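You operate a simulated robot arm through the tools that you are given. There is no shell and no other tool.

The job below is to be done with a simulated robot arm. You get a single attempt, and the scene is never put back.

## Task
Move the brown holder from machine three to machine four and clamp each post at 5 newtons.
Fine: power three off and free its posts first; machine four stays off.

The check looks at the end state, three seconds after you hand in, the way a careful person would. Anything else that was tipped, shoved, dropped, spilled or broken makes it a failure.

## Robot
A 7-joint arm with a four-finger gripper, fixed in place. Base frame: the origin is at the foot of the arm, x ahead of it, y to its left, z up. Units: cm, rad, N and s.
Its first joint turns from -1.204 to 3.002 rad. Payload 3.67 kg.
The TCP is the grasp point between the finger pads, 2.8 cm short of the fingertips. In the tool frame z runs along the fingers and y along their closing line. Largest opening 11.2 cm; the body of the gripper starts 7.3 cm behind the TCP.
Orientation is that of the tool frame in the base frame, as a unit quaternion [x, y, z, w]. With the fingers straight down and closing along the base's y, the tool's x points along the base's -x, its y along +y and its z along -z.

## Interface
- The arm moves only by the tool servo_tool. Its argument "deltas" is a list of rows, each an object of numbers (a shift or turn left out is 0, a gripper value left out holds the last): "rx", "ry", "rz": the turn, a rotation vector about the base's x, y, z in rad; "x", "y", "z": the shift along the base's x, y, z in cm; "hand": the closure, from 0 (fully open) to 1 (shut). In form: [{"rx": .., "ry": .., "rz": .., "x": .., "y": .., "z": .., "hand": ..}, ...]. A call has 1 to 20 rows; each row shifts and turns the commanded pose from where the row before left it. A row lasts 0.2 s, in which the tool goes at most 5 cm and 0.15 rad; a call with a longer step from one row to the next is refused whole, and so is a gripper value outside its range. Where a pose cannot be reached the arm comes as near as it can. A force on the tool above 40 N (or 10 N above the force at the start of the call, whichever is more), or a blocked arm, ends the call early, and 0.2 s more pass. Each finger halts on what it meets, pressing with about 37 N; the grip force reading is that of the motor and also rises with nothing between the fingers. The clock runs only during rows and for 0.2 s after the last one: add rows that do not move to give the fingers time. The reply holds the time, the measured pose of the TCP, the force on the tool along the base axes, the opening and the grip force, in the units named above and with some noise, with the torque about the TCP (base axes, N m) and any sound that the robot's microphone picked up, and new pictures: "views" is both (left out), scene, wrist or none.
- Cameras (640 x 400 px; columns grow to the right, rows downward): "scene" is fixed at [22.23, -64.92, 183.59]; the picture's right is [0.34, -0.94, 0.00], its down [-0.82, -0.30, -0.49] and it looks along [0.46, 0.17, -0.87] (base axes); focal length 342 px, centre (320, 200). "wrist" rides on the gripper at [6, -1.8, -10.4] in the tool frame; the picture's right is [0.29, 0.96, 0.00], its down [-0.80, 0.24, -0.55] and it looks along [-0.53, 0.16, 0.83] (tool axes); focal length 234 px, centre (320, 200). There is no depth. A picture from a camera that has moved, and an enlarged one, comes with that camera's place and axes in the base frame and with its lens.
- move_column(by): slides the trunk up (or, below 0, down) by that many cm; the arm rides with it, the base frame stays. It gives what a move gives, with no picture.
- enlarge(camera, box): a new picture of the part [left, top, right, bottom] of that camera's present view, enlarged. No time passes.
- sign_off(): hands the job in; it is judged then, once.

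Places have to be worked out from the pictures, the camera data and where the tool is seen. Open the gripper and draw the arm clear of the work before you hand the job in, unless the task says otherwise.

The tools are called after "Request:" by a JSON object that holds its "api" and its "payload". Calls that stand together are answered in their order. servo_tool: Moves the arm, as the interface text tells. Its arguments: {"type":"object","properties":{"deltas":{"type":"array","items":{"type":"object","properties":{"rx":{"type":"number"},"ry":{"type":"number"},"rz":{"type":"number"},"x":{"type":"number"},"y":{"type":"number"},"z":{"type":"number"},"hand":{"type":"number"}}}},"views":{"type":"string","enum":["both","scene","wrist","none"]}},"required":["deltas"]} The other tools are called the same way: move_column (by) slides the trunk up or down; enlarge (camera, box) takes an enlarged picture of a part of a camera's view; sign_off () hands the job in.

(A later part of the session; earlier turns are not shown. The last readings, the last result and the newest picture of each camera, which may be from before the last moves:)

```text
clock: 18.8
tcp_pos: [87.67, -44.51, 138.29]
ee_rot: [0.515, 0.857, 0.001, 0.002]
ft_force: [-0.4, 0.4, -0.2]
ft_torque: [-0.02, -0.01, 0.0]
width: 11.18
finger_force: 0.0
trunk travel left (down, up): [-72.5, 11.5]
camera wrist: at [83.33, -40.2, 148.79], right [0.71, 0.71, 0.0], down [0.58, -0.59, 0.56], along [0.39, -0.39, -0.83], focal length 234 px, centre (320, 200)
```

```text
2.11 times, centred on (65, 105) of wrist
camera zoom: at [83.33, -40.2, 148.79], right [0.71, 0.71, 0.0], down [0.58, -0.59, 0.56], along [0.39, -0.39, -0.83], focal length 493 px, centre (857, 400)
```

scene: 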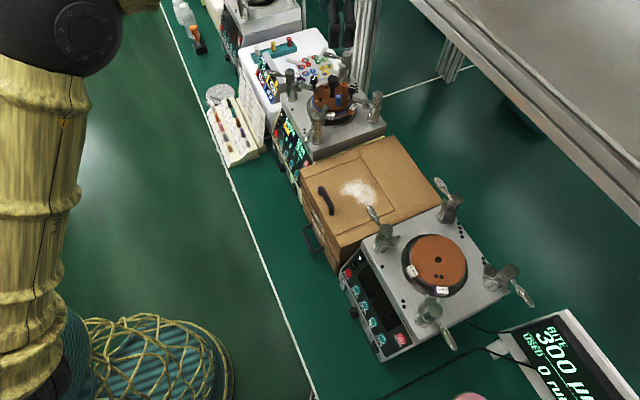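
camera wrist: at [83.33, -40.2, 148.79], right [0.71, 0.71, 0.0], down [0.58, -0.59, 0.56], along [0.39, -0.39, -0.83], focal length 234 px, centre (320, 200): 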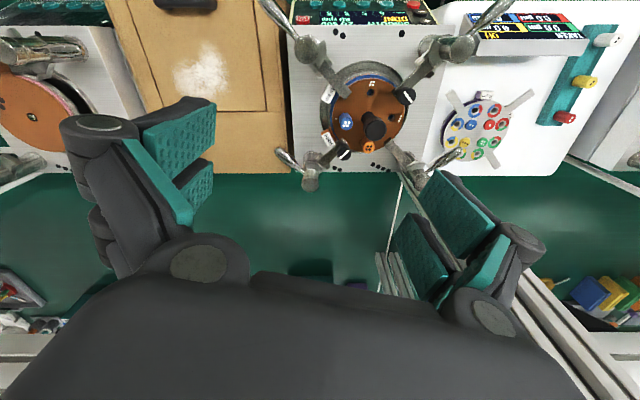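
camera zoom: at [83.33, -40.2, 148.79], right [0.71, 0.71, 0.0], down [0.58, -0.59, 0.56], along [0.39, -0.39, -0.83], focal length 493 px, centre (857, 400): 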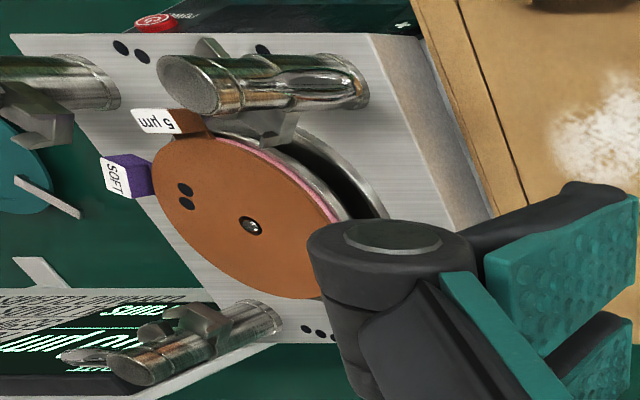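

The holder has four arms, and each sits in a fork on a post with a clamping collar above. At 5 N the levers on three point at about 45° toward the operator (P1, P4: u−v; P2, P3: −u−v). I'll move over machine four to compare its free levers.

Request:
{"api": "servo_tool", "payload": {"deltas": [{"x": -3.4, "y": -3.38}, {"x": -3.4, "y": -3.38}, {"x": -3.4, "y": -3.38}, {"x": -3.4, "y": -3.38}, {"x": -3.4, "y": -3.38}, {"x": -3.4, "y": -3.38}, {"x": -3.4, "y": -3.38}, {"x": -3.4, "y": -3.38}, {"x": -3.4, "y": -3.38}, {"x": -3.4, "y": -3.38}, {"x": -3.4, "y": -3.38}, {}], "views": "both"}}

Request:
{"api": "enlarge", "payload": {"camera": "wrist", "box": [260, 20, 500, 200]}}

```text
clock: 21.4
tcp_pos: [50.83, -81.62, 138.65]
ee_rot: [0.513, 0.858, 0.001, 0.001]
ft_force: [-0.3, -0.3, -0.6]
ft_torque: [-0.02, 0.0, 0.01]
width: 11.19
finger_force: 0.0
trunk travel left (down, up): [-72.5, 11.5]
camera wrist: at [46.42, -77.29, 149.12], right [0.71, 0.71, 0.0], down [0.59, -0.59, 0.56], along [0.39, -0.39, -0.83], focal length 234 px, centre (320, 200)
```

scene: 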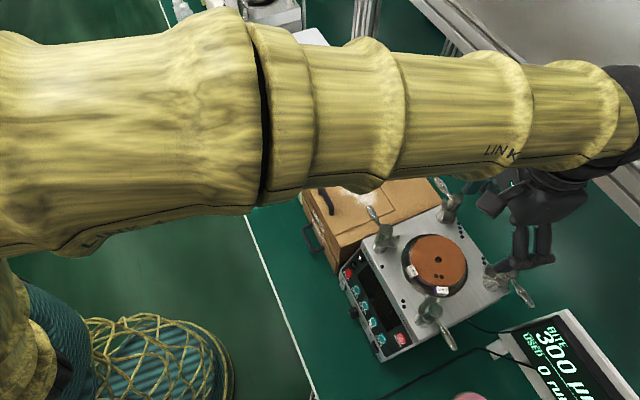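
wrist: 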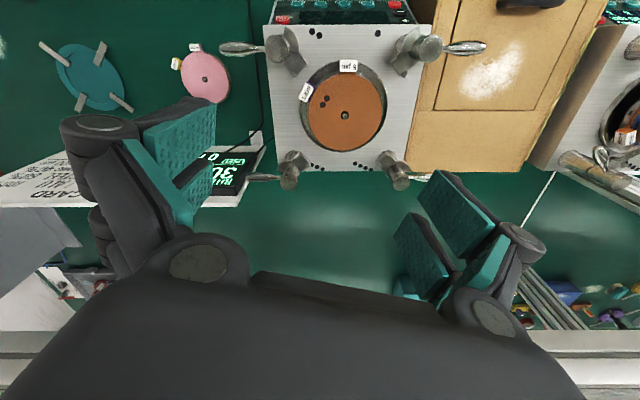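

```text
2.22 times, centred on (380, 110) of wrist
camera zoom: at [46.42, -77.29, 149.12], right [0.71, 0.71, 0.0], down [0.59, -0.59, 0.56], along [0.39, -0.39, -0.83], focal length 520 px, centre (187, 400)
```

zoom: 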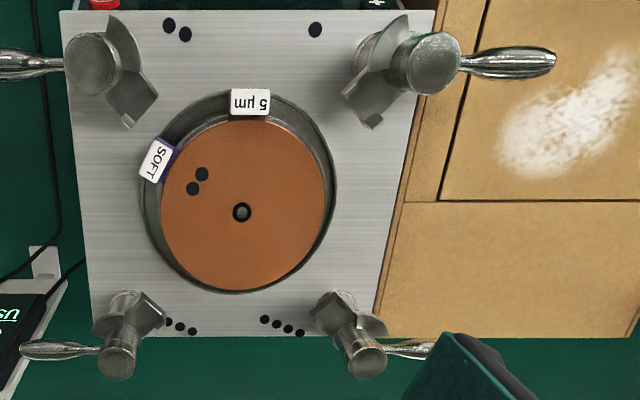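

On machine four, the free levers point straight outward along ±u and the forks are open. So on three, 5 N corresponds to about 45° of lever swing toward the operator. Next I'll probe the maximum radial reach at this height; the shelf rail is estimated at V≈121, z≈132, so I'll stay short of it.

Request:
{"api": "servo_tool", "payload": {"deltas": [{"x": 1, "y": -1.6}, {"x": 1, "y": -1.6}, {"x": 1, "y": -1.6}, {"x": 1, "y": -1.6}, {}], "views": "none"}}

```text
clock: 22.6
tcp_pos: [54.65, -88.39, 138.13]
ee_rot: [0.514, 0.858, 0.001, 0.001]
ft_force: [-0.2, 0.2, 0.2]
ft_torque: [0.03, -0.02, 0.0]
width: 11.18
finger_force: 0.0
trunk travel left (down, up): [-72.5, 11.5]
```

It reaches r≈104 here. I'll continue a little farther to find the limit.

Request:
{"api": "servo_tool", "payload": {"deltas": [{"x": 1, "y": -1.6}, {"x": 1, "y": -1.6}, {"x": 1, "y": -1.6}, {}], "views": "none"}}

```text
clock: 23.6
tcp_pos: [57.81, -93.67, 138.19]
ee_rot: [0.514, 0.858, 0.002, 0.0]
ft_force: [0.0, 0.3, -0.5]
ft_torque: [-0.02, -0.05, -0.02]
width: 11.21
finger_force: 0.0
trunk travel left (down, up): [-72.5, 11.5]
```

Reach is fine to at least r=110 with the tool down, so lowering the trunk will let me work at z≈112. I'll head over machine three's POWER button, estimated at (78.5, -40), and then lower the trunk.

Request:
{"api": "servo_tool", "payload": {"deltas": [{"x": 1.72, "y": 4.47}, {"x": 1.72, "y": 4.47}, {"x": 1.72, "y": 4.47}, {"x": 1.72, "y": 4.47}, {"x": 1.72, "y": 4.47}, {"x": 1.72, "y": 4.47}, {"x": 1.72, "y": 4.47}, {"x": 1.72, "y": 4.47}, {"x": 1.72, "y": 4.47}, {"x": 1.72, "y": 4.47}, {"x": 1.72, "y": 4.47}, {"x": 1.72, "y": 4.47}, {}], "views": "none"}}

Request:
{"api": "move_column", "payload": {"by": -12}}

Request:
{"api": "servo_tool", "payload": {"deltas": [{"hand": 1}, {"hand": 1}, {"hand": 1}, {"hand": 1}], "views": "both"}}

```text
clock: 26.4
tcp_pos: [77.91, -39.78, 138.19]
ee_rot: [0.515, 0.857, 0.001, 0.001]
ft_force: [0.5, 0.0, -0.4]
ft_torque: [0.08, 0.0, 0.0]
width: 11.2
finger_force: 0.1
trunk travel left (down, up): [-72.5, 11.5]
```

```text
clock: 27.9
tcp_pos: [78.0, -39.18, 126.29]
ee_rot: [0.514, 0.858, 0.0, 0.001]
ft_force: [-0.5, -1.5, -0.2]
ft_torque: [0.03, -0.01, 0.01]
width: 11.22
finger_force: 0.0
trunk travel left (down, up): [-60.5, 23.5]
```

```text
clock: 28.9
tcp_pos: [77.9, -39.26, 126.34]
ee_rot: [0.515, 0.857, 0.0, 0.001]
ft_force: [0.6, 0.0, 0.1]
ft_torque: [0.03, 0.02, 0.02]
width: 0.0
finger_force: 35.4
trunk travel left (down, up): [-60.5, 23.5]
camera wrist: at [73.54, -34.89, 136.73], right [0.71, 0.71, 0.0], down [0.59, -0.59, 0.56], along [0.39, -0.39, -0.83], focal length 234 px, centre (320, 200)
```

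scene: 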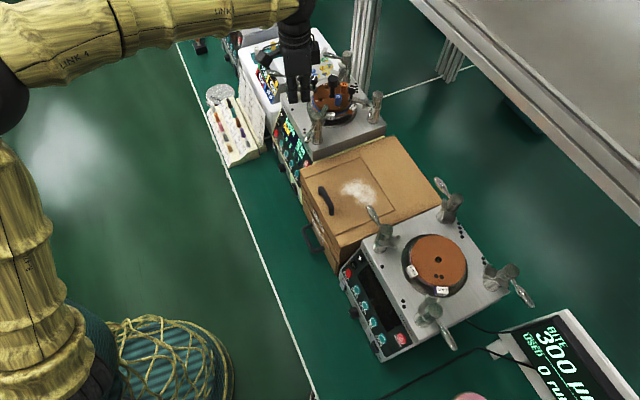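
wrist: 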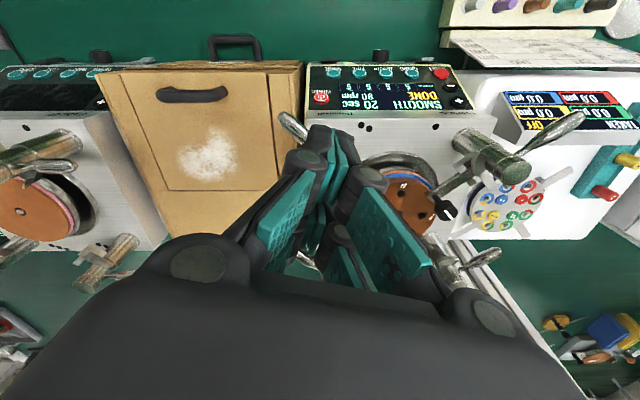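

The closed fingertips now sit almost directly above the POWER button (expected column 320, row about 95). I'll zoom in to check clearance to the box and the post.

Request:
{"api": "enlarge", "payload": {"camera": "wrist", "box": [270, 50, 490, 180]}}

Request:
{"api": "enlarge", "payload": {"camera": "scene", "box": [240, 60, 360, 190]}}

```text
2.91 times, centred on (380, 115) of wrist
camera zoom: at [73.54, -34.89, 136.73], right [0.71, 0.71, 0.0], down [0.59, -0.59, 0.56], along [0.39, -0.39, -0.83], focal length 681 px, centre (146, 447)
```

zoom: 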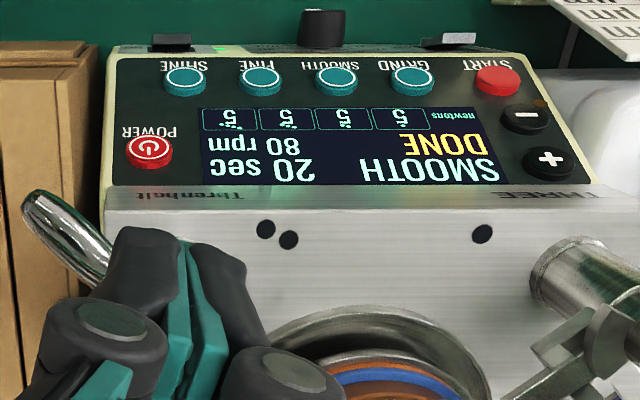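

```text
3.08 times, centred on (300, 125) of scene
camera zoom: at [22.23, -64.92, 183.59], right [0.34, -0.94, 0.0], down [-0.82, -0.3, -0.49], along [0.46, 0.17, -0.87], focal length 1051 px, centre (382, 431)
```

zoom: 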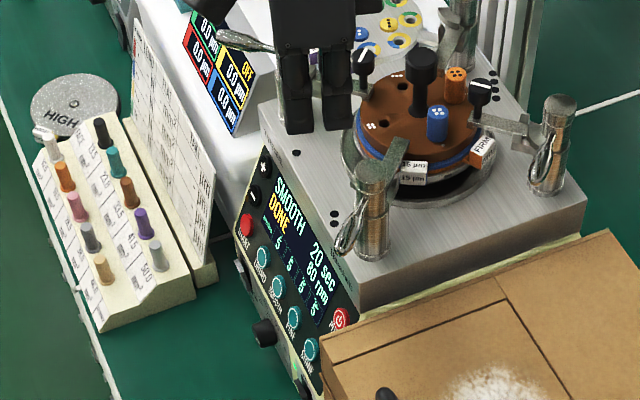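

The POWER button is at about U=27.6, V=83.5, z≈96, on a panel sloped about 45° below the slab's front edge. P2's lever overhangs it from above. I'll approach from the operator side with the tool tilted about 0.7 rad, starting at a standoff.

Request:
{"api": "servo_tool", "payload": {"deltas": [{"x": -0.95, "y": 0.96, "rz": 0.1465}, {"x": -0.95, "y": 0.96, "rz": 0.1465}, {"x": -0.95, "y": 0.96, "z": -1, "rx": -0.0993, "ry": -0.0986}, {"x": -0.95, "y": 0.96, "z": -2, "rx": -0.0993, "ry": -0.0986}, {"x": -0.95, "y": 0.96, "z": -2, "rx": -0.0993, "ry": -0.0986}, {"x": -0.95, "y": 0.96, "z": -2.5, "rx": -0.0993, "ry": -0.0986}, {"x": -0.95, "y": 0.96, "z": -3, "rx": -0.0993, "ry": -0.0986}, {"x": -0.95, "y": 0.96, "z": -3.5}, {}], "views": "both"}}

```text
clock: 30.9
tcp_pos: [69.78, -33.38, 111.92]
ee_rot: [0.393, 0.864, -0.088, 0.302]
ft_force: [-0.4, 0.6, 0.4]
ft_torque: [0.02, 0.02, 0.01]
width: 0.01
finger_force: 35.9
trunk travel left (down, up): [-60.5, 23.5]
camera wrist: at [60.81, -26.85, 116.62], right [0.55, 0.83, -0.09], down [0.33, -0.12, 0.94], along [0.76, -0.55, -0.34], focal length 234 px, centre (320, 200)
```

scene: 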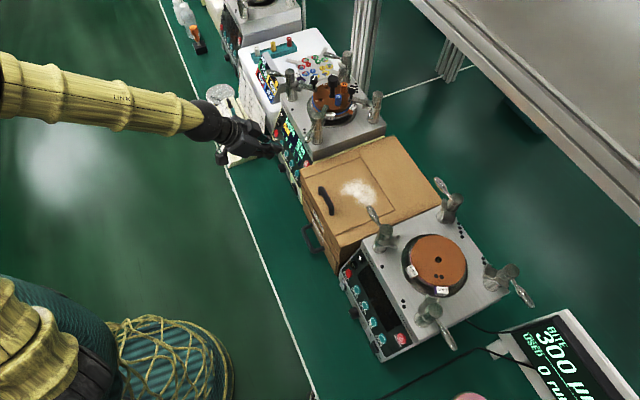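
wrist: 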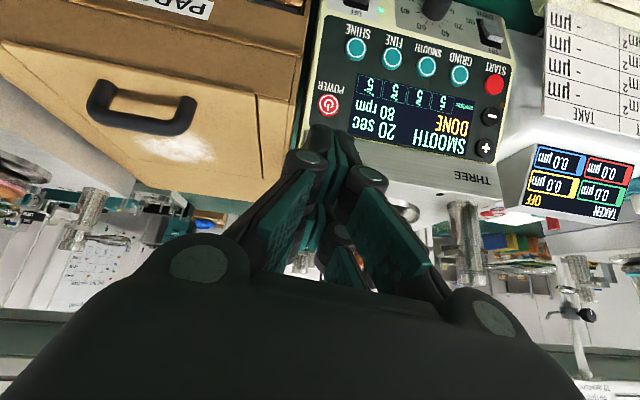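

The panel looks nearly face-on from here, so the tilt suits its slope. The pose seems to be lagging a bit, so I'll let it settle and re-read.

Request:
{"api": "servo_tool", "payload": {"deltas": [{}, {}], "views": "wrist"}}

Request:
{"api": "enlarge", "payload": {"camera": "wrist", "box": [290, 0, 530, 210]}}

```text
clock: 31.5
tcp_pos: [69.98, -33.34, 111.77]
ee_rot: [0.393, 0.864, -0.091, 0.301]
ft_force: [0.0, -0.9, 0.6]
ft_torque: [0.0, -0.01, 0.0]
width: 0.0
finger_force: 35.3
trunk travel left (down, up): [-60.5, 23.5]
camera wrist: at [60.86, -26.81, 116.5], right [0.56, 0.83, -0.09], down [0.33, -0.12, 0.94], along [0.76, -0.55, -0.34], focal length 234 px, centre (320, 200)
```

wrist: 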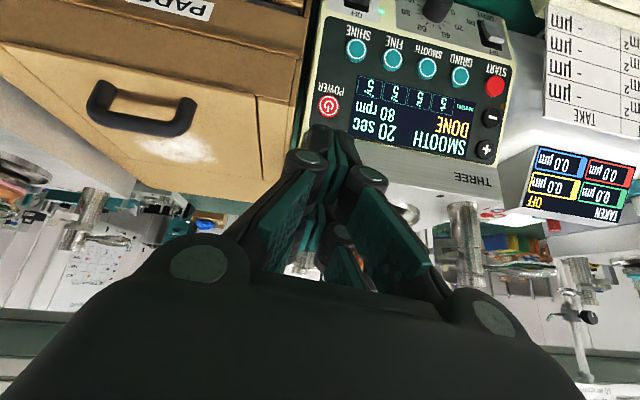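

```text
1.90 times, centred on (410, 105) of wrist
camera zoom: at [60.86, -26.81, 116.5], right [0.56, 0.83, -0.09], down [0.33, -0.12, 0.94], along [0.76, -0.55, -0.34], focal length 446 px, centre (149, 381)
```

zoom: 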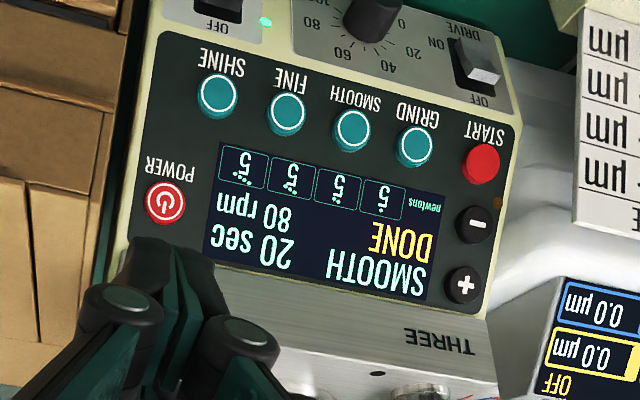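

The tool axis points within about 1 cm of the POWER button at (78.8, -40.0, 96.3). I'll correct y by +0.8 and advance 12 cm along the tool axis.

Request:
{"api": "servo_tool", "payload": {"deltas": [{"x": 1.37, "y": -0.98, "z": -2.4}, {"x": 1.37, "y": -0.98, "z": -2.4}, {"x": 1.37, "y": -0.98, "z": -2.4}, {"x": 1.37, "y": -0.98, "z": -2.4}, {}, {}], "views": "wrist"}}

Request:
{"api": "enlarge", "payload": {"camera": "wrist", "box": [240, 60, 440, 220]}}

Request:
{"api": "enlarge", "payload": {"camera": "scene", "box": [220, 60, 360, 190]}}

```text
clock: 33.1
tcp_pos: [74.9, -38.17, 101.43]
ee_rot: [0.394, 0.862, -0.105, 0.301]
ft_force: [-1.0, -0.8, -0.6]
ft_torque: [-0.02, 0.02, -0.01]
width: 0.01
finger_force: 36.1
trunk travel left (down, up): [-60.5, 23.5]
stopped in row 6: the arm was blocked; the commanded pose is now the measured one
camera wrist: at [66.05, -31.38, 106.25], right [0.57, 0.82, -0.12], down [0.34, -0.1, 0.93], along [0.75, -0.57, -0.33], focal length 234 px, centre (320, 200)
```

wrist: 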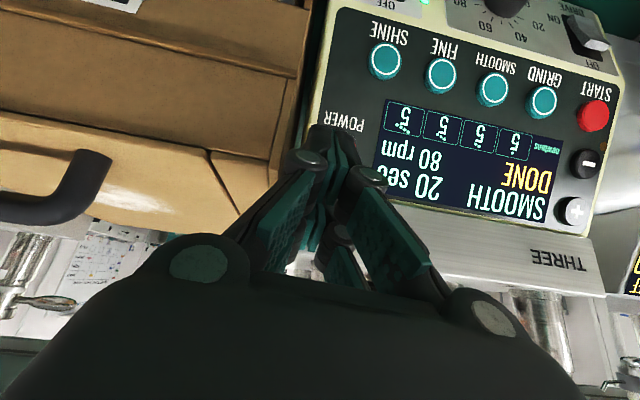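

```text
2.50 times, centred on (340, 140) of wrist
camera zoom: at [66.05, -31.38, 106.25], right [0.57, 0.82, -0.12], down [0.34, -0.1, 0.93], along [0.75, -0.57, -0.33], focal length 585 px, centre (270, 350)
```

zoom: 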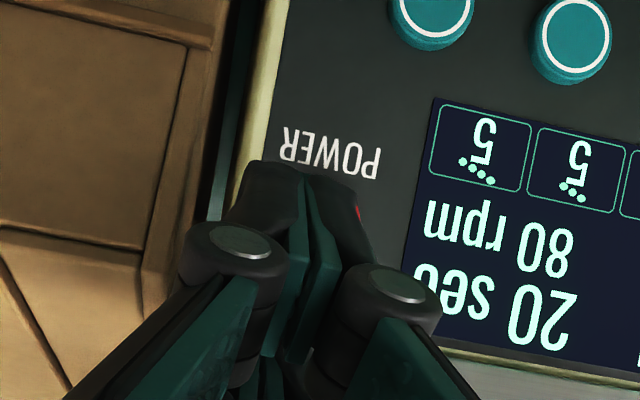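

```text
3.08 times, centred on (290, 125) of scene
camera zoom: at [22.23, -64.92, 183.59], right [0.34, -0.94, 0.0], down [-0.82, -0.3, -0.49], along [0.46, 0.17, -0.87], focal length 1051 px, centre (412, 431)
```

zoom: 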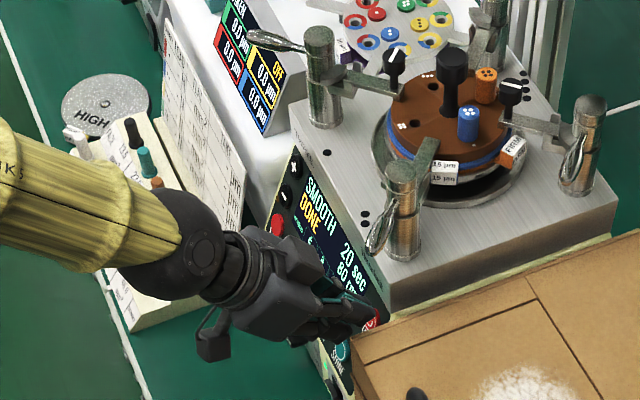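

The arm reported blocked with almost no force, so it is probably a joint limit; a slight roll remains. The tip is about 1.3 cm short in +u of the button and 3.8 cm above it. I'll shift laterally and advance slowly.

Request:
{"api": "servo_tool", "payload": {"deltas": [{"x": 0.5, "y": 0.45}, {"x": 0.5, "y": 0.45}, {"x": 0.45, "y": -0.4, "z": -0.8}, {"x": 0.45, "y": -0.4, "z": -0.8}, {}], "views": "wrist"}}

Request:
{"api": "enlarge", "payload": {"camera": "wrist", "box": [240, 60, 440, 220]}}

```text
clock: 34.3
tcp_pos: [76.79, -37.88, 100.05]
ee_rot: [0.392, 0.862, -0.107, 0.302]
ft_force: [-0.3, -1.0, 0.4]
ft_torque: [0.0, 0.0, 0.02]
width: 0.0
finger_force: 36.0
trunk travel left (down, up): [-60.5, 23.5]
camera wrist: at [67.9, -31.11, 104.64], right [0.56, 0.82, -0.13], down [0.34, -0.09, 0.94], along [0.75, -0.57, -0.33], focal length 234 px, centre (320, 200)
```

wrist: 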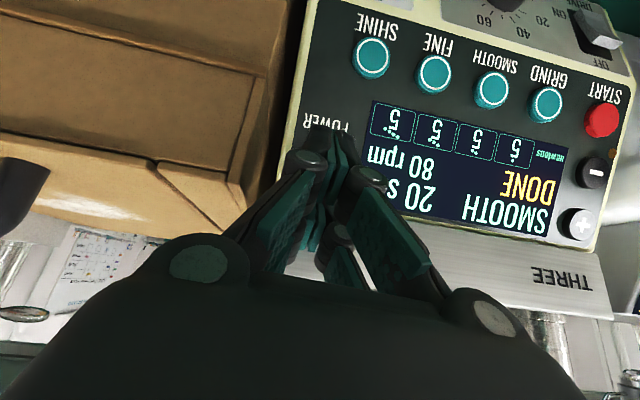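

```text
2.50 times, centred on (340, 140) of wrist
camera zoom: at [67.9, -31.11, 104.64], right [0.56, 0.82, -0.13], down [0.34, -0.09, 0.94], along [0.75, -0.57, -0.33], focal length 585 px, centre (270, 350)
```

zoom: 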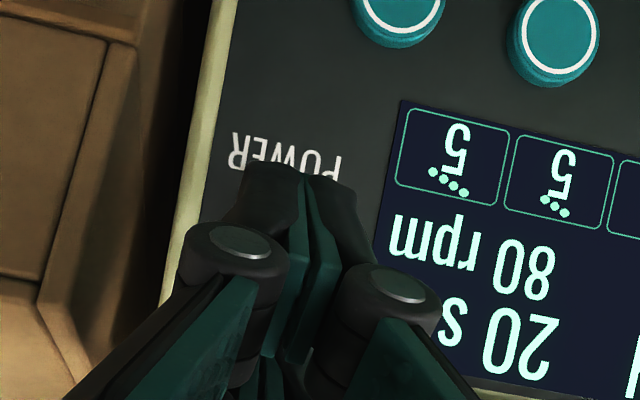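

The tip now lies about 1.9 cm from the button along the tool axis and is well aligned. I'll advance in 0.4 cm steps and watch for contact and sound.

Request:
{"api": "servo_tool", "payload": {"deltas": [{"x": 0.175, "y": -0.17, "z": -0.32}, {"x": 0.175, "y": -0.17, "z": -0.32}, {"x": 0.175, "y": -0.17, "z": -0.32}, {"x": 0.175, "y": -0.17, "z": -0.32}, {}], "views": "wrist"}}

```text
clock: 35.5
tcp_pos: [77.31, -38.35, 99.4]
ee_rot: [0.393, 0.861, -0.107, 0.305]
ft_force: [-22.9, 18.4, 23.1]
ft_torque: [-0.52, -0.52, -0.02]
width: 0.0
finger_force: 35.5
trunk travel left (down, up): [-60.5, 23.5]
camera wrist: at [68.34, -31.58, 103.89], right [0.56, 0.82, -0.12], down [0.34, -0.09, 0.94], along [0.75, -0.57, -0.33], focal length 234 px, centre (320, 200)
```

wrist: 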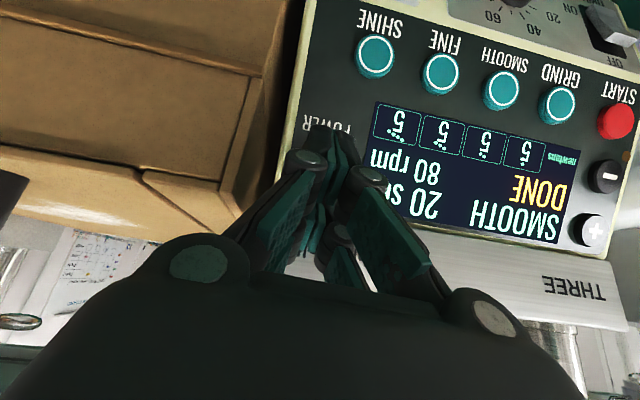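

I got 37 N of contact but the screen is still on. The torque suggests contact offset outward, perhaps on the slab edge. I'll back off and look.

Request:
{"api": "servo_tool", "payload": {"deltas": [{"x": -0.7, "y": 0.65, "z": 1.2}, {"x": -0.7, "y": 0.65, "z": 1.2}, {"x": -0.7, "y": 0.65, "z": 1.2}, {}], "views": "both"}}

Request:
{"api": "enlarge", "payload": {"camera": "wrist", "box": [240, 60, 440, 220]}}

Request:
{"api": "enlarge", "payload": {"camera": "scene", "box": [220, 60, 360, 190]}}

```text
clock: 36.5
tcp_pos: [74.77, -37.81, 100.84]
ee_rot: [0.404, 0.862, -0.104, 0.287]
ft_force: [0.2, 1.4, -0.1]
ft_torque: [-0.01, -0.02, -0.02]
width: 0.0
finger_force: 35.7
trunk travel left (down, up): [-60.5, 23.5]
camera wrist: at [66.11, -30.86, 105.66], right [0.58, 0.81, -0.12], down [0.36, -0.12, 0.93], along [0.73, -0.58, -0.36], focal length 234 px, centre (320, 200)
```

scene: 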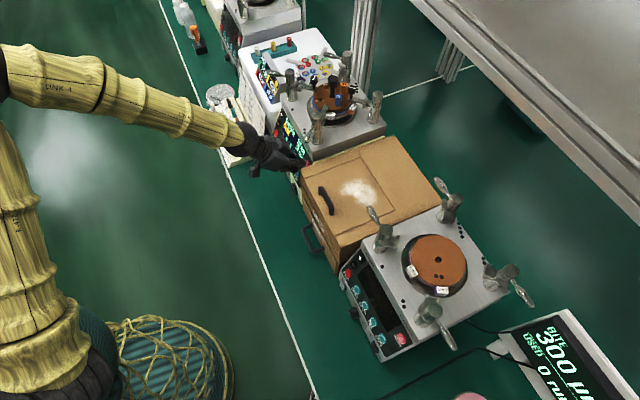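
wrist: 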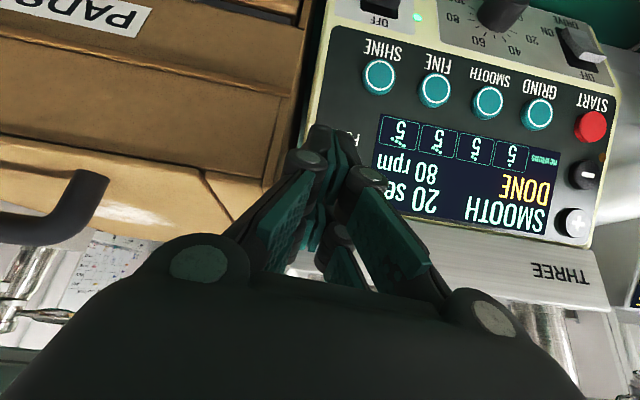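

```text
2.50 times, centred on (340, 140) of wrist
camera zoom: at [66.11, -30.86, 105.66], right [0.58, 0.81, -0.12], down [0.36, -0.12, 0.93], along [0.73, -0.58, -0.36], focal length 585 px, centre (270, 350)
```

zoom: 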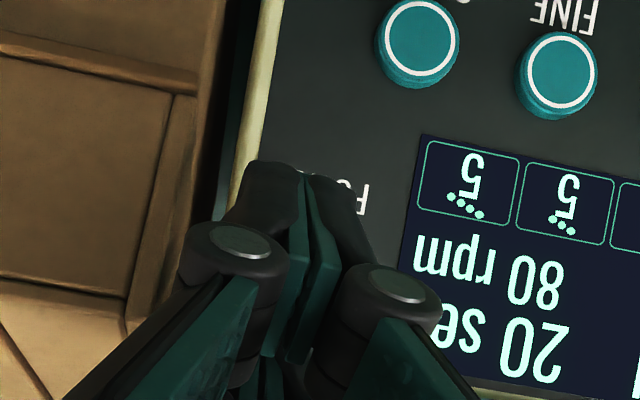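

```text
3.08 times, centred on (290, 125) of scene
camera zoom: at [22.23, -64.92, 183.59], right [0.34, -0.94, 0.0], down [-0.82, -0.3, -0.49], along [0.46, 0.17, -0.87], focal length 1051 px, centre (412, 431)
```

zoom: 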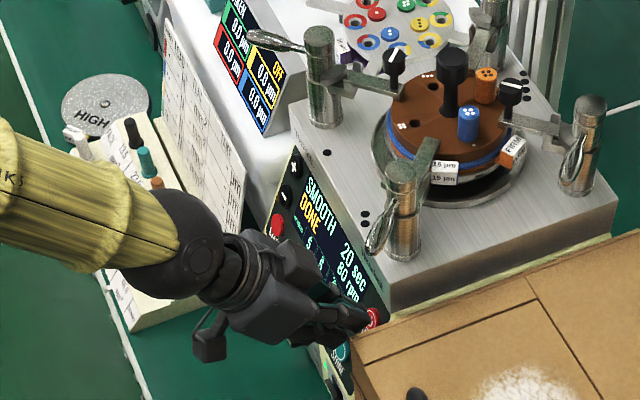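

The retreat ended short of what I commanded. I'll re-read after settling to understand the tracking.

Request:
{"api": "servo_tool", "payload": {"deltas": [{}, {}, {}], "views": "none"}}

```text
clock: 37.3
tcp_pos: [74.81, -37.49, 101.15]
ee_rot: [0.403, 0.862, -0.101, 0.29]
ft_force: [-0.5, -0.1, 0.2]
ft_torque: [-0.03, -0.02, 0.01]
width: 0.0
finger_force: 35.6
trunk travel left (down, up): [-60.5, 23.5]
```

Checking where the tip appears in the wrist image, the finger housings extend about ±2 cm along tool x. So the outer edge was hitting the slab face rather than pressing the button. I'll back off and roll the tool 90° about its own axis so the thin direction lies in that plane.

Request:
{"api": "servo_tool", "payload": {"deltas": [{"x": -1.3, "y": 1.3, "z": 2.4}, {"x": -1.3, "y": 1.3, "z": 2.4}, {"x": -1.3, "y": 1.3, "z": 2.4}, {"rx": -0.0586, "ry": 0.0571, "rz": 0.1135}, {"rx": -0.0586, "ry": 0.0571, "rz": 0.1135}, {"rx": -0.0586, "ry": 0.0571, "rz": 0.1135}, {"rx": -0.0586, "ry": 0.0571, "rz": 0.1135}, {"rx": -0.0586, "ry": 0.0571, "rz": 0.1135}, {"rx": -0.0586, "ry": 0.0571, "rz": 0.1135}, {"rx": -0.0586, "ry": 0.0571, "rz": 0.1135}, {"rx": -0.0586, "ry": 0.0571, "rz": 0.1135}, {"rx": -0.0586, "ry": 0.0571, "rz": 0.1135}, {"rx": -0.0586, "ry": 0.0571, "rz": 0.1135}, {"rx": -0.0586, "ry": 0.0571, "rz": 0.1135}, {}, {}], "views": "both"}}

```text
clock: 40.7
tcp_pos: [71.66, -32.83, 109.56]
ee_rot: [-0.324, 0.895, -0.268, 0.147]
ft_force: [0.3, 0.1, 0.1]
ft_torque: [-0.01, -0.01, 0.02]
width: 0.0
finger_force: 36.0
trunk travel left (down, up): [-60.5, 23.5]
camera wrist: at [63.49, -33.96, 118.67], right [-0.69, 0.43, -0.58], down [0.23, 0.89, 0.38], along [0.68, 0.13, -0.72], focal length 234 px, centre (320, 200)
```

scene: 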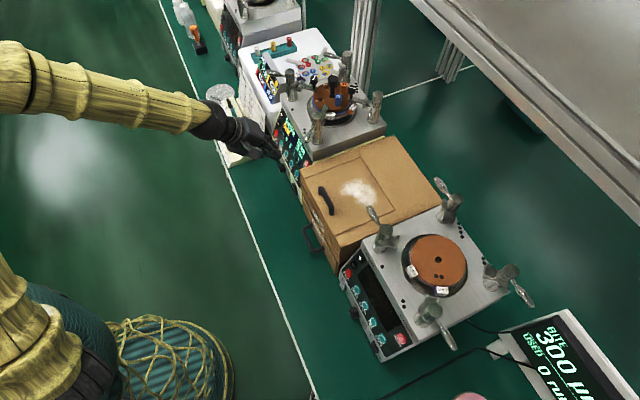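
wrist: 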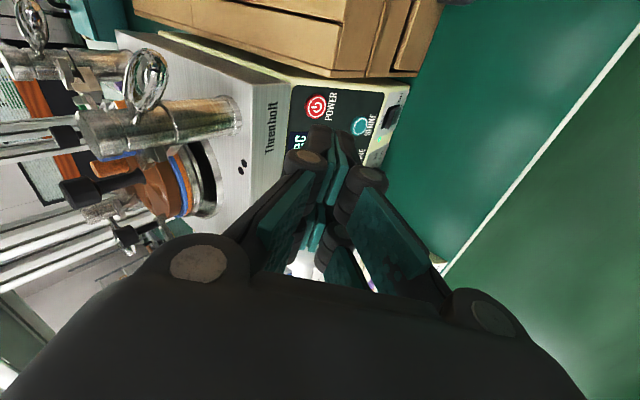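

Tracking is good in this roll and the POWER button is clearly visible at (78.9, -40.05, 96.5). I'll advance 11 cm along the axis with a lateral correction.

Request:
{"api": "servo_tool", "payload": {"deltas": [{"x": 1.18, "y": -1.21, "z": -2.2}, {"x": 1.18, "y": -1.21, "z": -2.2}, {"x": 1.18, "y": -1.21, "z": -2.2}, {"x": 1.18, "y": -1.21, "z": -2.2}, {}, {}], "views": "wrist"}}

Request:
{"api": "enlarge", "payload": {"camera": "wrist", "box": [220, 50, 440, 220]}}

```text
clock: 42.1
tcp_pos: [76.24, -37.33, 100.87]
ee_rot: [-0.322, 0.896, -0.269, 0.148]
ft_force: [-0.2, -0.2, 0.0]
ft_torque: [-0.02, -0.01, -0.02]
width: 0.0
finger_force: 35.8
trunk travel left (down, up): [-60.5, 23.5]
camera wrist: at [68.11, -38.52, 109.78], right [-0.69, 0.43, -0.58], down [0.23, 0.89, 0.38], along [0.68, 0.13, -0.72], focal length 234 px, centre (320, 200)
```

wrist: 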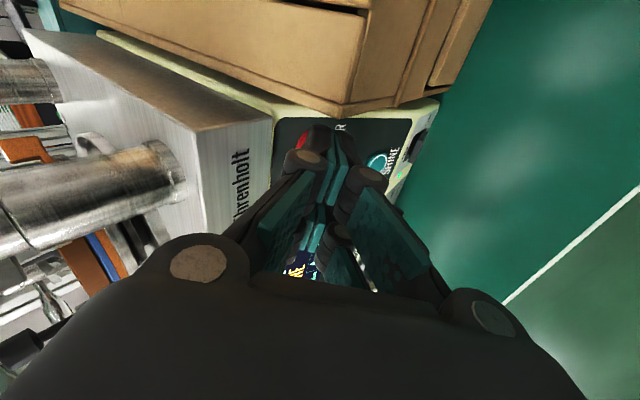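

```text
2.35 times, centred on (330, 135) of wrist
camera zoom: at [68.11, -38.52, 109.78], right [-0.69, 0.43, -0.58], down [0.23, 0.89, 0.38], along [0.68, 0.13, -0.72], focal length 551 px, centre (296, 353)
```

zoom: 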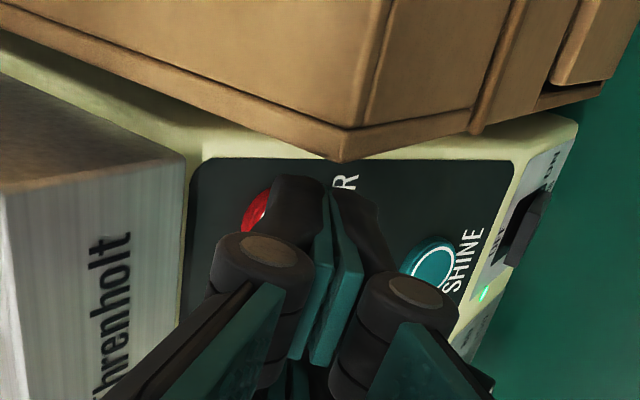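

The tip is slightly down-slope of the button. I'll shift about 0.45 cm outward and up, keeping clear of the slab, then advance in small steps.

Request:
{"api": "servo_tool", "payload": {"deltas": [{"x": 0.06, "y": -0.4, "z": 0.2}, {"x": 0.35, "y": -0.31, "z": -0.65}, {"x": 0.35, "y": -0.31, "z": -0.65}, {"x": 0.175, "y": -0.154, "z": -0.325}, {"x": 0.175, "y": -0.154, "z": -0.325}, {}], "views": "wrist"}}

Request:
{"api": "enlarge", "payload": {"camera": "wrist", "box": [220, 50, 440, 220]}}

```text
clock: 43.5
tcp_pos: [77.38, -38.83, 99.16]
ee_rot: [-0.323, 0.895, -0.268, 0.148]
ft_force: [-0.7, 1.3, 0.9]
ft_torque: [0.0, 0.01, -0.04]
width: 0.0
finger_force: 35.3
trunk travel left (down, up): [-60.5, 23.5]
heard: click
camera wrist: at [69.31, -39.98, 108.11], right [-0.69, 0.43, -0.58], down [0.23, 0.89, 0.38], along [0.68, 0.13, -0.72], focal length 234 px, centre (320, 200)
```

wrist: 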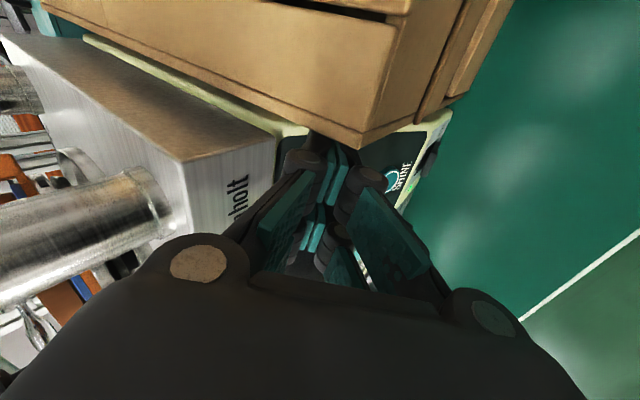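

```text
2.35 times, centred on (330, 135) of wrist
camera zoom: at [69.31, -39.98, 108.11], right [-0.69, 0.43, -0.58], down [0.23, 0.89, 0.38], along [0.68, 0.13, -0.72], focal length 551 px, centre (296, 353)
```

zoom: 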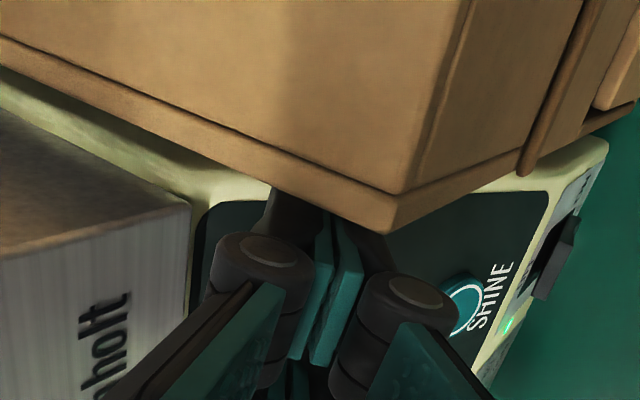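

I heard a click. I'll back off along the tool axis and check the screen.

Request:
{"api": "servo_tool", "payload": {"deltas": [{"x": -1.1, "y": 0.96, "z": 2.03}, {"x": -1.1, "y": 0.96, "z": 2.03}, {"x": -1.1, "y": 0.96, "z": 2.03}, {"x": -1.1, "y": 0.96, "z": 2.03}, {"x": -1.1, "y": 0.96, "z": 2.03}, {}], "views": "both"}}

Request:
{"api": "enlarge", "payload": {"camera": "scene", "box": [240, 60, 360, 190]}}

```text
clock: 44.9
tcp_pos: [71.84, -33.72, 109.19]
ee_rot: [-0.323, 0.896, -0.268, 0.147]
ft_force: [0.6, -0.1, -0.4]
ft_torque: [0.02, -0.02, 0.01]
width: 0.0
finger_force: 35.5
trunk travel left (down, up): [-60.5, 23.5]
camera wrist: at [63.76, -34.96, 118.22], right [-0.69, 0.43, -0.58], down [0.23, 0.89, 0.38], along [0.68, 0.13, -0.72], focal length 234 px, centre (320, 200)
```

scene: 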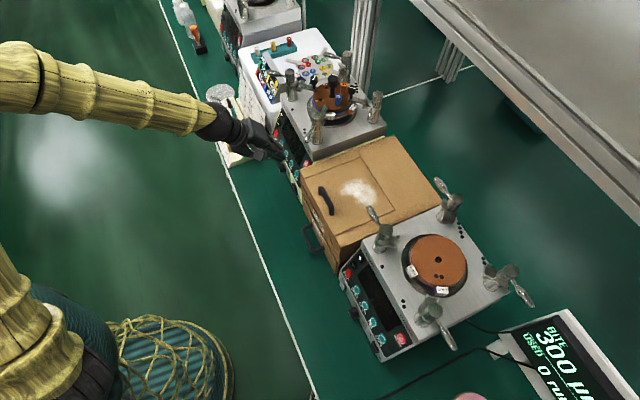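
wrist: 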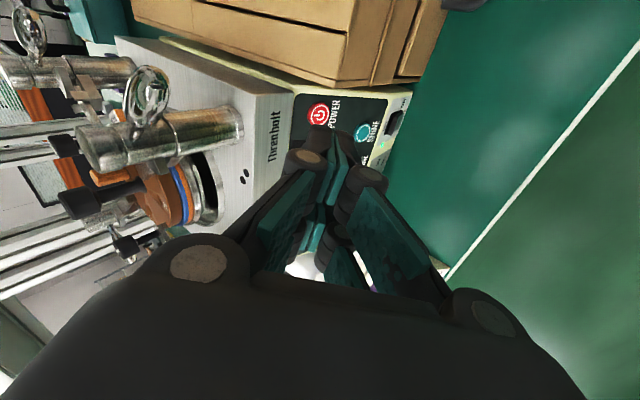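

```text
3.08 times, centred on (300, 125) of scene
camera zoom: at [22.23, -64.92, 183.59], right [0.34, -0.94, 0.0], down [-0.82, -0.3, -0.49], along [0.46, 0.17, -0.87], focal length 1051 px, centre (382, 431)
```

zoom: 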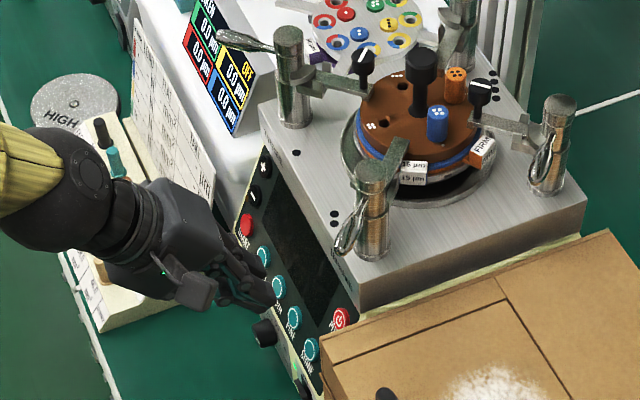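

Machine three's screen is dark now, so it is off. Next come the levers. I'll raise, return the tool to vertical with yaw −1.571 (closing along base x), and take a fresh top view.

Request:
{"api": "servo_tool", "payload": {"deltas": [{"z": 3}, {"z": 3}, {"rx": 0.0436, "ry": -0.0127, "rz": -0.128, "z": 0.7}, {"rx": 0.0436, "ry": -0.0127, "rz": -0.128, "z": 0.7}, {"rx": 0.0436, "ry": -0.0127, "rz": -0.128, "z": 0.7}, {"rx": 0.0436, "ry": -0.0127, "rz": -0.128, "z": 0.7}, {"rx": 0.0436, "ry": -0.0127, "rz": -0.128, "z": 0.7}, {"rx": 0.0436, "ry": -0.0127, "rz": -0.128, "z": 0.7}, {"rx": 0.0436, "ry": -0.0127, "rz": -0.128, "z": 0.7}, {"rx": 0.0436, "ry": -0.0127, "rz": -0.128, "z": 0.7}, {"rx": 0.0436, "ry": -0.0127, "rz": -0.128, "z": 0.7}, {"rx": 0.0436, "ry": -0.0127, "rz": -0.128, "z": 0.7}, {"rx": 0.0436, "ry": -0.0127, "rz": -0.128}, {"rx": 0.0436, "ry": -0.0127, "rz": -0.128}, {"rx": 0.0436, "ry": -0.0127, "rz": -0.128}, {"rx": 0.0436, "ry": -0.0127, "rz": -0.128}, {"rx": 0.0436, "ry": -0.0127, "rz": -0.128}, {"rx": 0.0436, "ry": -0.0127, "rz": -0.128}, {"rx": 0.0436, "ry": -0.0127, "rz": -0.128}, {}], "views": "both"}}

```text
clock: 49.1
tcp_pos: [72.09, -33.99, 122.31]
ee_rot: [0.708, 0.706, 0.0, -0.001]
ft_force: [0.7, -0.1, 1.0]
ft_torque: [0.03, -0.02, 0.01]
width: 0.0
finger_force: 36.0
trunk travel left (down, up): [-60.5, 23.5]
camera wrist: at [70.26, -28.09, 132.77], right [0.96, 0.29, 0.0], down [0.24, -0.8, 0.55], along [0.16, -0.53, -0.83], focal length 234 px, centre (320, 200)
```

scene: 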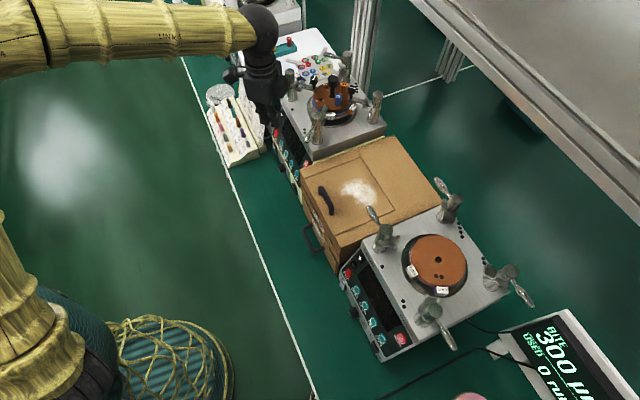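
wrist: 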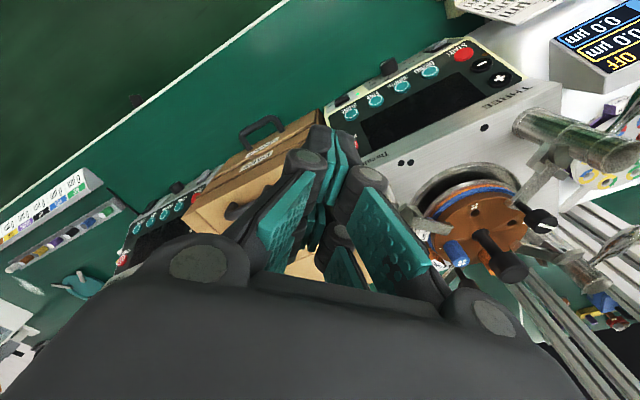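

Geometry for machine three in base coordinates: P1 (95.4, -28.2), P2 (82.1, -41.4), P3 (95.4, -54.7), P4 (108.7, -41.5), centre (95.4, -41.5). Levers are at z≈113, about 7.6 cm long; P2/P3 point along −x and P1/P4 along +y. I'll lower the closed fingers beside P2's lever on its +y side.

Request:
{"api": "servo_tool", "payload": {"deltas": [{"x": 2, "y": -0.9}, {"x": 2, "y": -0.9, "z": -1}, {"z": -3}, {"z": -2.5}, {"z": -1.3}, {}], "views": "both"}}

Request:
{"api": "enlarge", "payload": {"camera": "wrist", "box": [240, 60, 440, 220]}}

Request:
{"api": "enlarge", "payload": {"camera": "scene", "box": [250, 40, 370, 150]}}

```text
clock: 50.5
tcp_pos: [75.88, -35.93, 114.21]
ee_rot: [0.707, 0.707, 0.0, 0.0]
ft_force: [-0.1, -0.3, -0.1]
ft_torque: [0.03, 0.01, 0.02]
width: 0.01
finger_force: 35.1
trunk travel left (down, up): [-60.5, 23.5]
camera wrist: at [74.25, -30.07, 124.7], right [0.96, 0.29, 0.0], down [0.24, -0.8, 0.55], along [0.16, -0.53, -0.83], focal length 234 px, centre (320, 200)
```

scene: 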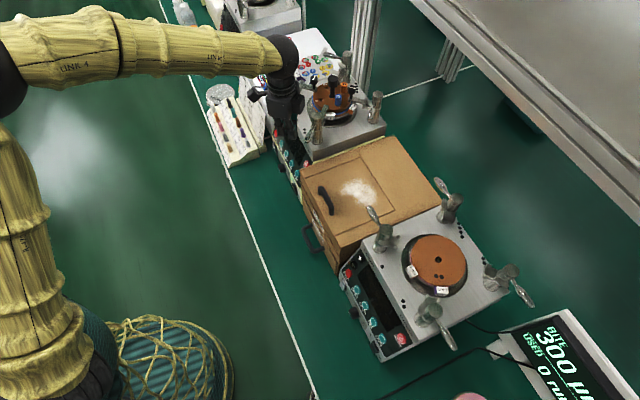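
wrist: 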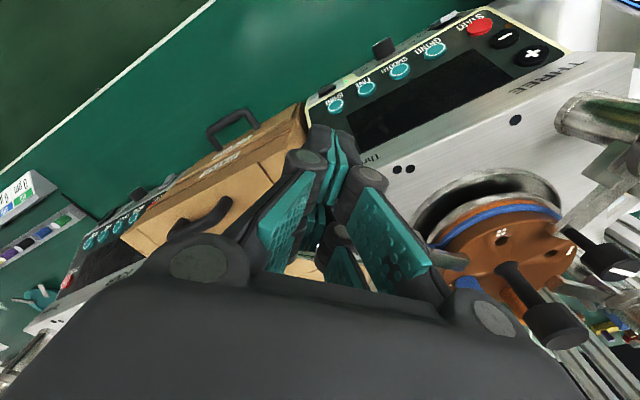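

```text
2.50 times, centred on (340, 140) of wrist
camera zoom: at [74.25, -30.07, 124.7], right [0.96, 0.29, 0.0], down [0.24, -0.8, 0.55], along [0.16, -0.53, -0.83], focal length 585 px, centre (270, 350)
```

zoom: 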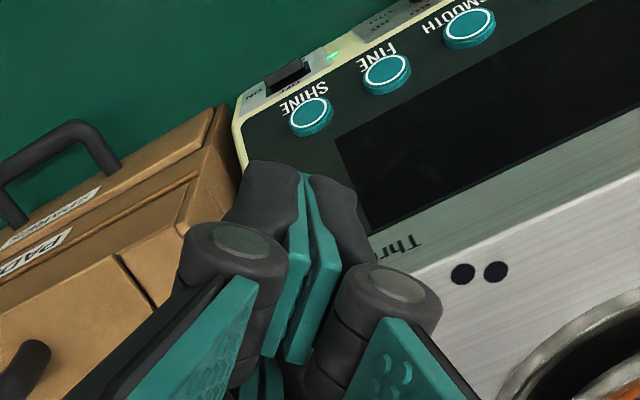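

```text
3.64 times, centred on (310, 95) of scene
camera zoom: at [22.23, -64.92, 183.59], right [0.34, -0.94, 0.0], down [-0.82, -0.3, -0.49], along [0.46, 0.17, -0.87], focal length 1242 px, centre (356, 582)
```

zoom: 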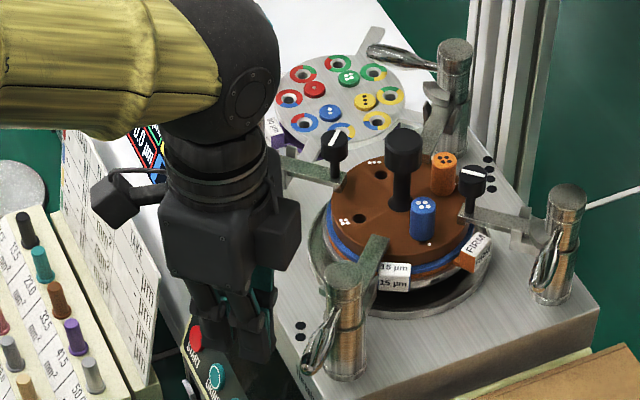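

Alignment looks right, with the fingers on the operator side of P2's lever. I'll push toward −y in small steps and watch force and sound.

Request:
{"api": "servo_tool", "payload": {"deltas": [{"x": 0.1, "y": -0.8}, {"y": -0.8}, {"y": -0.6}, {"y": -0.6}, {"y": -0.5}, {"y": -0.5}, {}], "views": "scene"}}

```text
clock: 52.1
tcp_pos: [76.11, -39.7, 114.56]
ee_rot: [0.707, 0.707, 0.0, 0.0]
ft_force: [-0.7, 0.2, 0.8]
ft_torque: [0.01, 0.01, 0.01]
width: 0.0
finger_force: 36.2
trunk travel left (down, up): [-60.5, 23.5]
```

scene: 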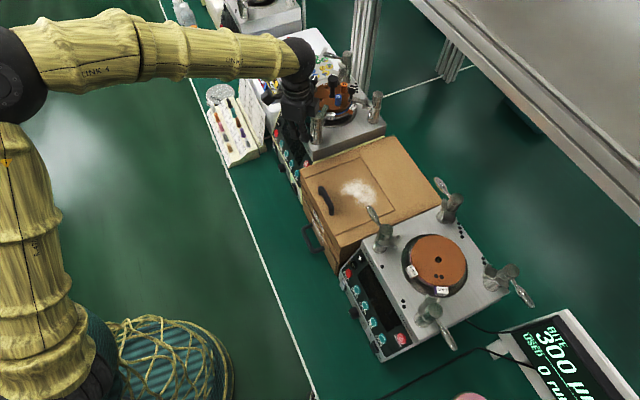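

No contact yet. I'll continue pushing in small steps.

Request:
{"api": "servo_tool", "payload": {"deltas": [{"y": -0.4}, {"y": -0.4}, {"y": -0.4}, {}], "views": "none"}}

Request:
{"api": "enlarge", "payload": {"camera": "scene", "box": [270, 60, 350, 150]}}

```text
clock: 53.1
tcp_pos: [76.03, -40.87, 114.44]
ee_rot: [0.707, 0.707, -0.001, 0.0]
ft_force: [-0.5, -0.2, -0.2]
ft_torque: [0.0, -0.02, 0.03]
width: 0.0
finger_force: 36.4
trunk travel left (down, up): [-60.5, 23.5]
```

```text
4.44 times, centred on (310, 105) of scene
camera zoom: at [22.23, -64.92, 183.59], right [0.34, -0.94, 0.0], down [-0.82, -0.3, -0.49], along [0.46, 0.17, -0.87], focal length 1518 px, centre (364, 622)
```

zoom: 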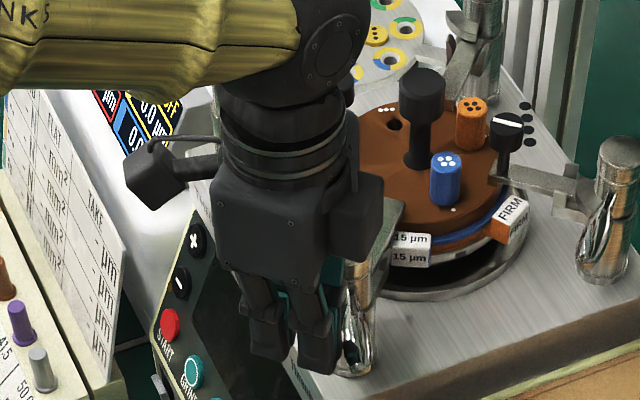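

There's no force yet, and the lever may be turning freely or still be out of contact. I'll back away to +y and look at it.

Request:
{"api": "servo_tool", "payload": {"deltas": [{"y": 2}, {"y": 3}, {"x": -1, "y": 3.5}, {"x": -2, "y": 3.5}, {}], "views": "scene"}}

Request:
{"api": "enlarge", "payload": {"camera": "scene", "box": [270, 60, 350, 150]}}

```text
clock: 54.3
tcp_pos: [72.94, -29.09, 114.46]
ee_rot: [0.707, 0.707, -0.001, -0.001]
ft_force: [1.0, -0.1, 0.4]
ft_torque: [0.04, 0.04, -0.01]
width: 0.0
finger_force: 35.4
trunk travel left (down, up): [-60.5, 23.5]
```

scene: 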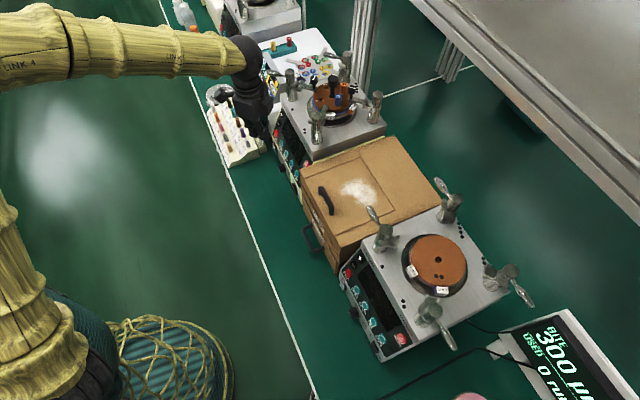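

```text
4.44 times, centred on (310, 105) of scene
camera zoom: at [22.23, -64.92, 183.59], right [0.34, -0.94, 0.0], down [-0.82, -0.3, -0.49], along [0.46, 0.17, -0.87], focal length 1518 px, centre (364, 622)
```

zoom: 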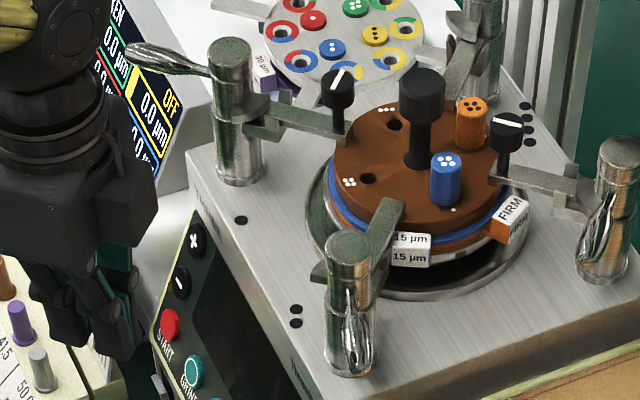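

P2's lever turns with almost no force; it now sits about halfway, at roughly 22°. That also gives me the finger's effective half-width along tool x, about 2.1 cm. I'll continue the push toward free, watching for the stop.

Request:
{"api": "servo_tool", "payload": {"deltas": [{"x": 2, "y": -3.5}, {"x": 1, "y": -3.5}, {"y": -3}, {"y": -1.5}, {"y": -0.4}, {"y": -0.4}, {"y": -0.4}, {"y": -0.4}, {"y": -0.4}, {"y": -0.4}, {"y": -0.4}, {}], "views": "none"}}

```text
clock: 56.9
tcp_pos: [76.22, -43.18, 114.38]
ee_rot: [0.707, 0.707, -0.001, 0.0]
ft_force: [-0.2, 0.1, 0.2]
ft_torque: [-0.02, -0.02, 0.02]
width: 0.0
finger_force: 35.9
trunk travel left (down, up): [-60.5, 23.5]
```

Request:
{"api": "servo_tool", "payload": {"deltas": [{"y": -0.2}, {"y": -0.2}, {"y": -0.2}, {}], "views": "none"}}

Request:
{"api": "servo_tool", "payload": {"deltas": [{"y": -0.2}, {"y": -0.2}, {}], "views": "none"}}

Request:
{"api": "enlarge", "payload": {"camera": "scene", "box": [270, 60, 350, 150]}}

```text
clock: 57.9
tcp_pos: [76.11, -43.6, 114.45]
ee_rot: [0.707, 0.707, 0.0, -0.001]
ft_force: [-2.9, 8.8, -1.8]
ft_torque: [0.22, 0.08, 0.08]
width: 0.0
finger_force: 35.7
trunk travel left (down, up): [-60.5, 23.5]
```

```text
clock: 58.7
tcp_pos: [75.82, -43.8, 114.51]
ee_rot: [0.707, 0.707, -0.002, -0.001]
ft_force: [-10.6, 22.1, -3.0]
ft_torque: [0.48, 0.25, 0.01]
width: 0.0
finger_force: 36.1
trunk travel left (down, up): [-60.5, 23.5]
```

```text
4.44 times, centred on (310, 105) of scene
camera zoom: at [22.23, -64.92, 183.59], right [0.34, -0.94, 0.0], down [-0.82, -0.3, -0.49], along [0.46, 0.17, -0.87], focal length 1518 px, centre (364, 622)
```

zoom: 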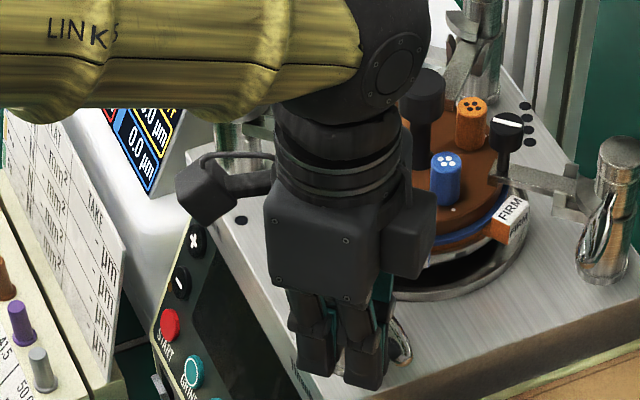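

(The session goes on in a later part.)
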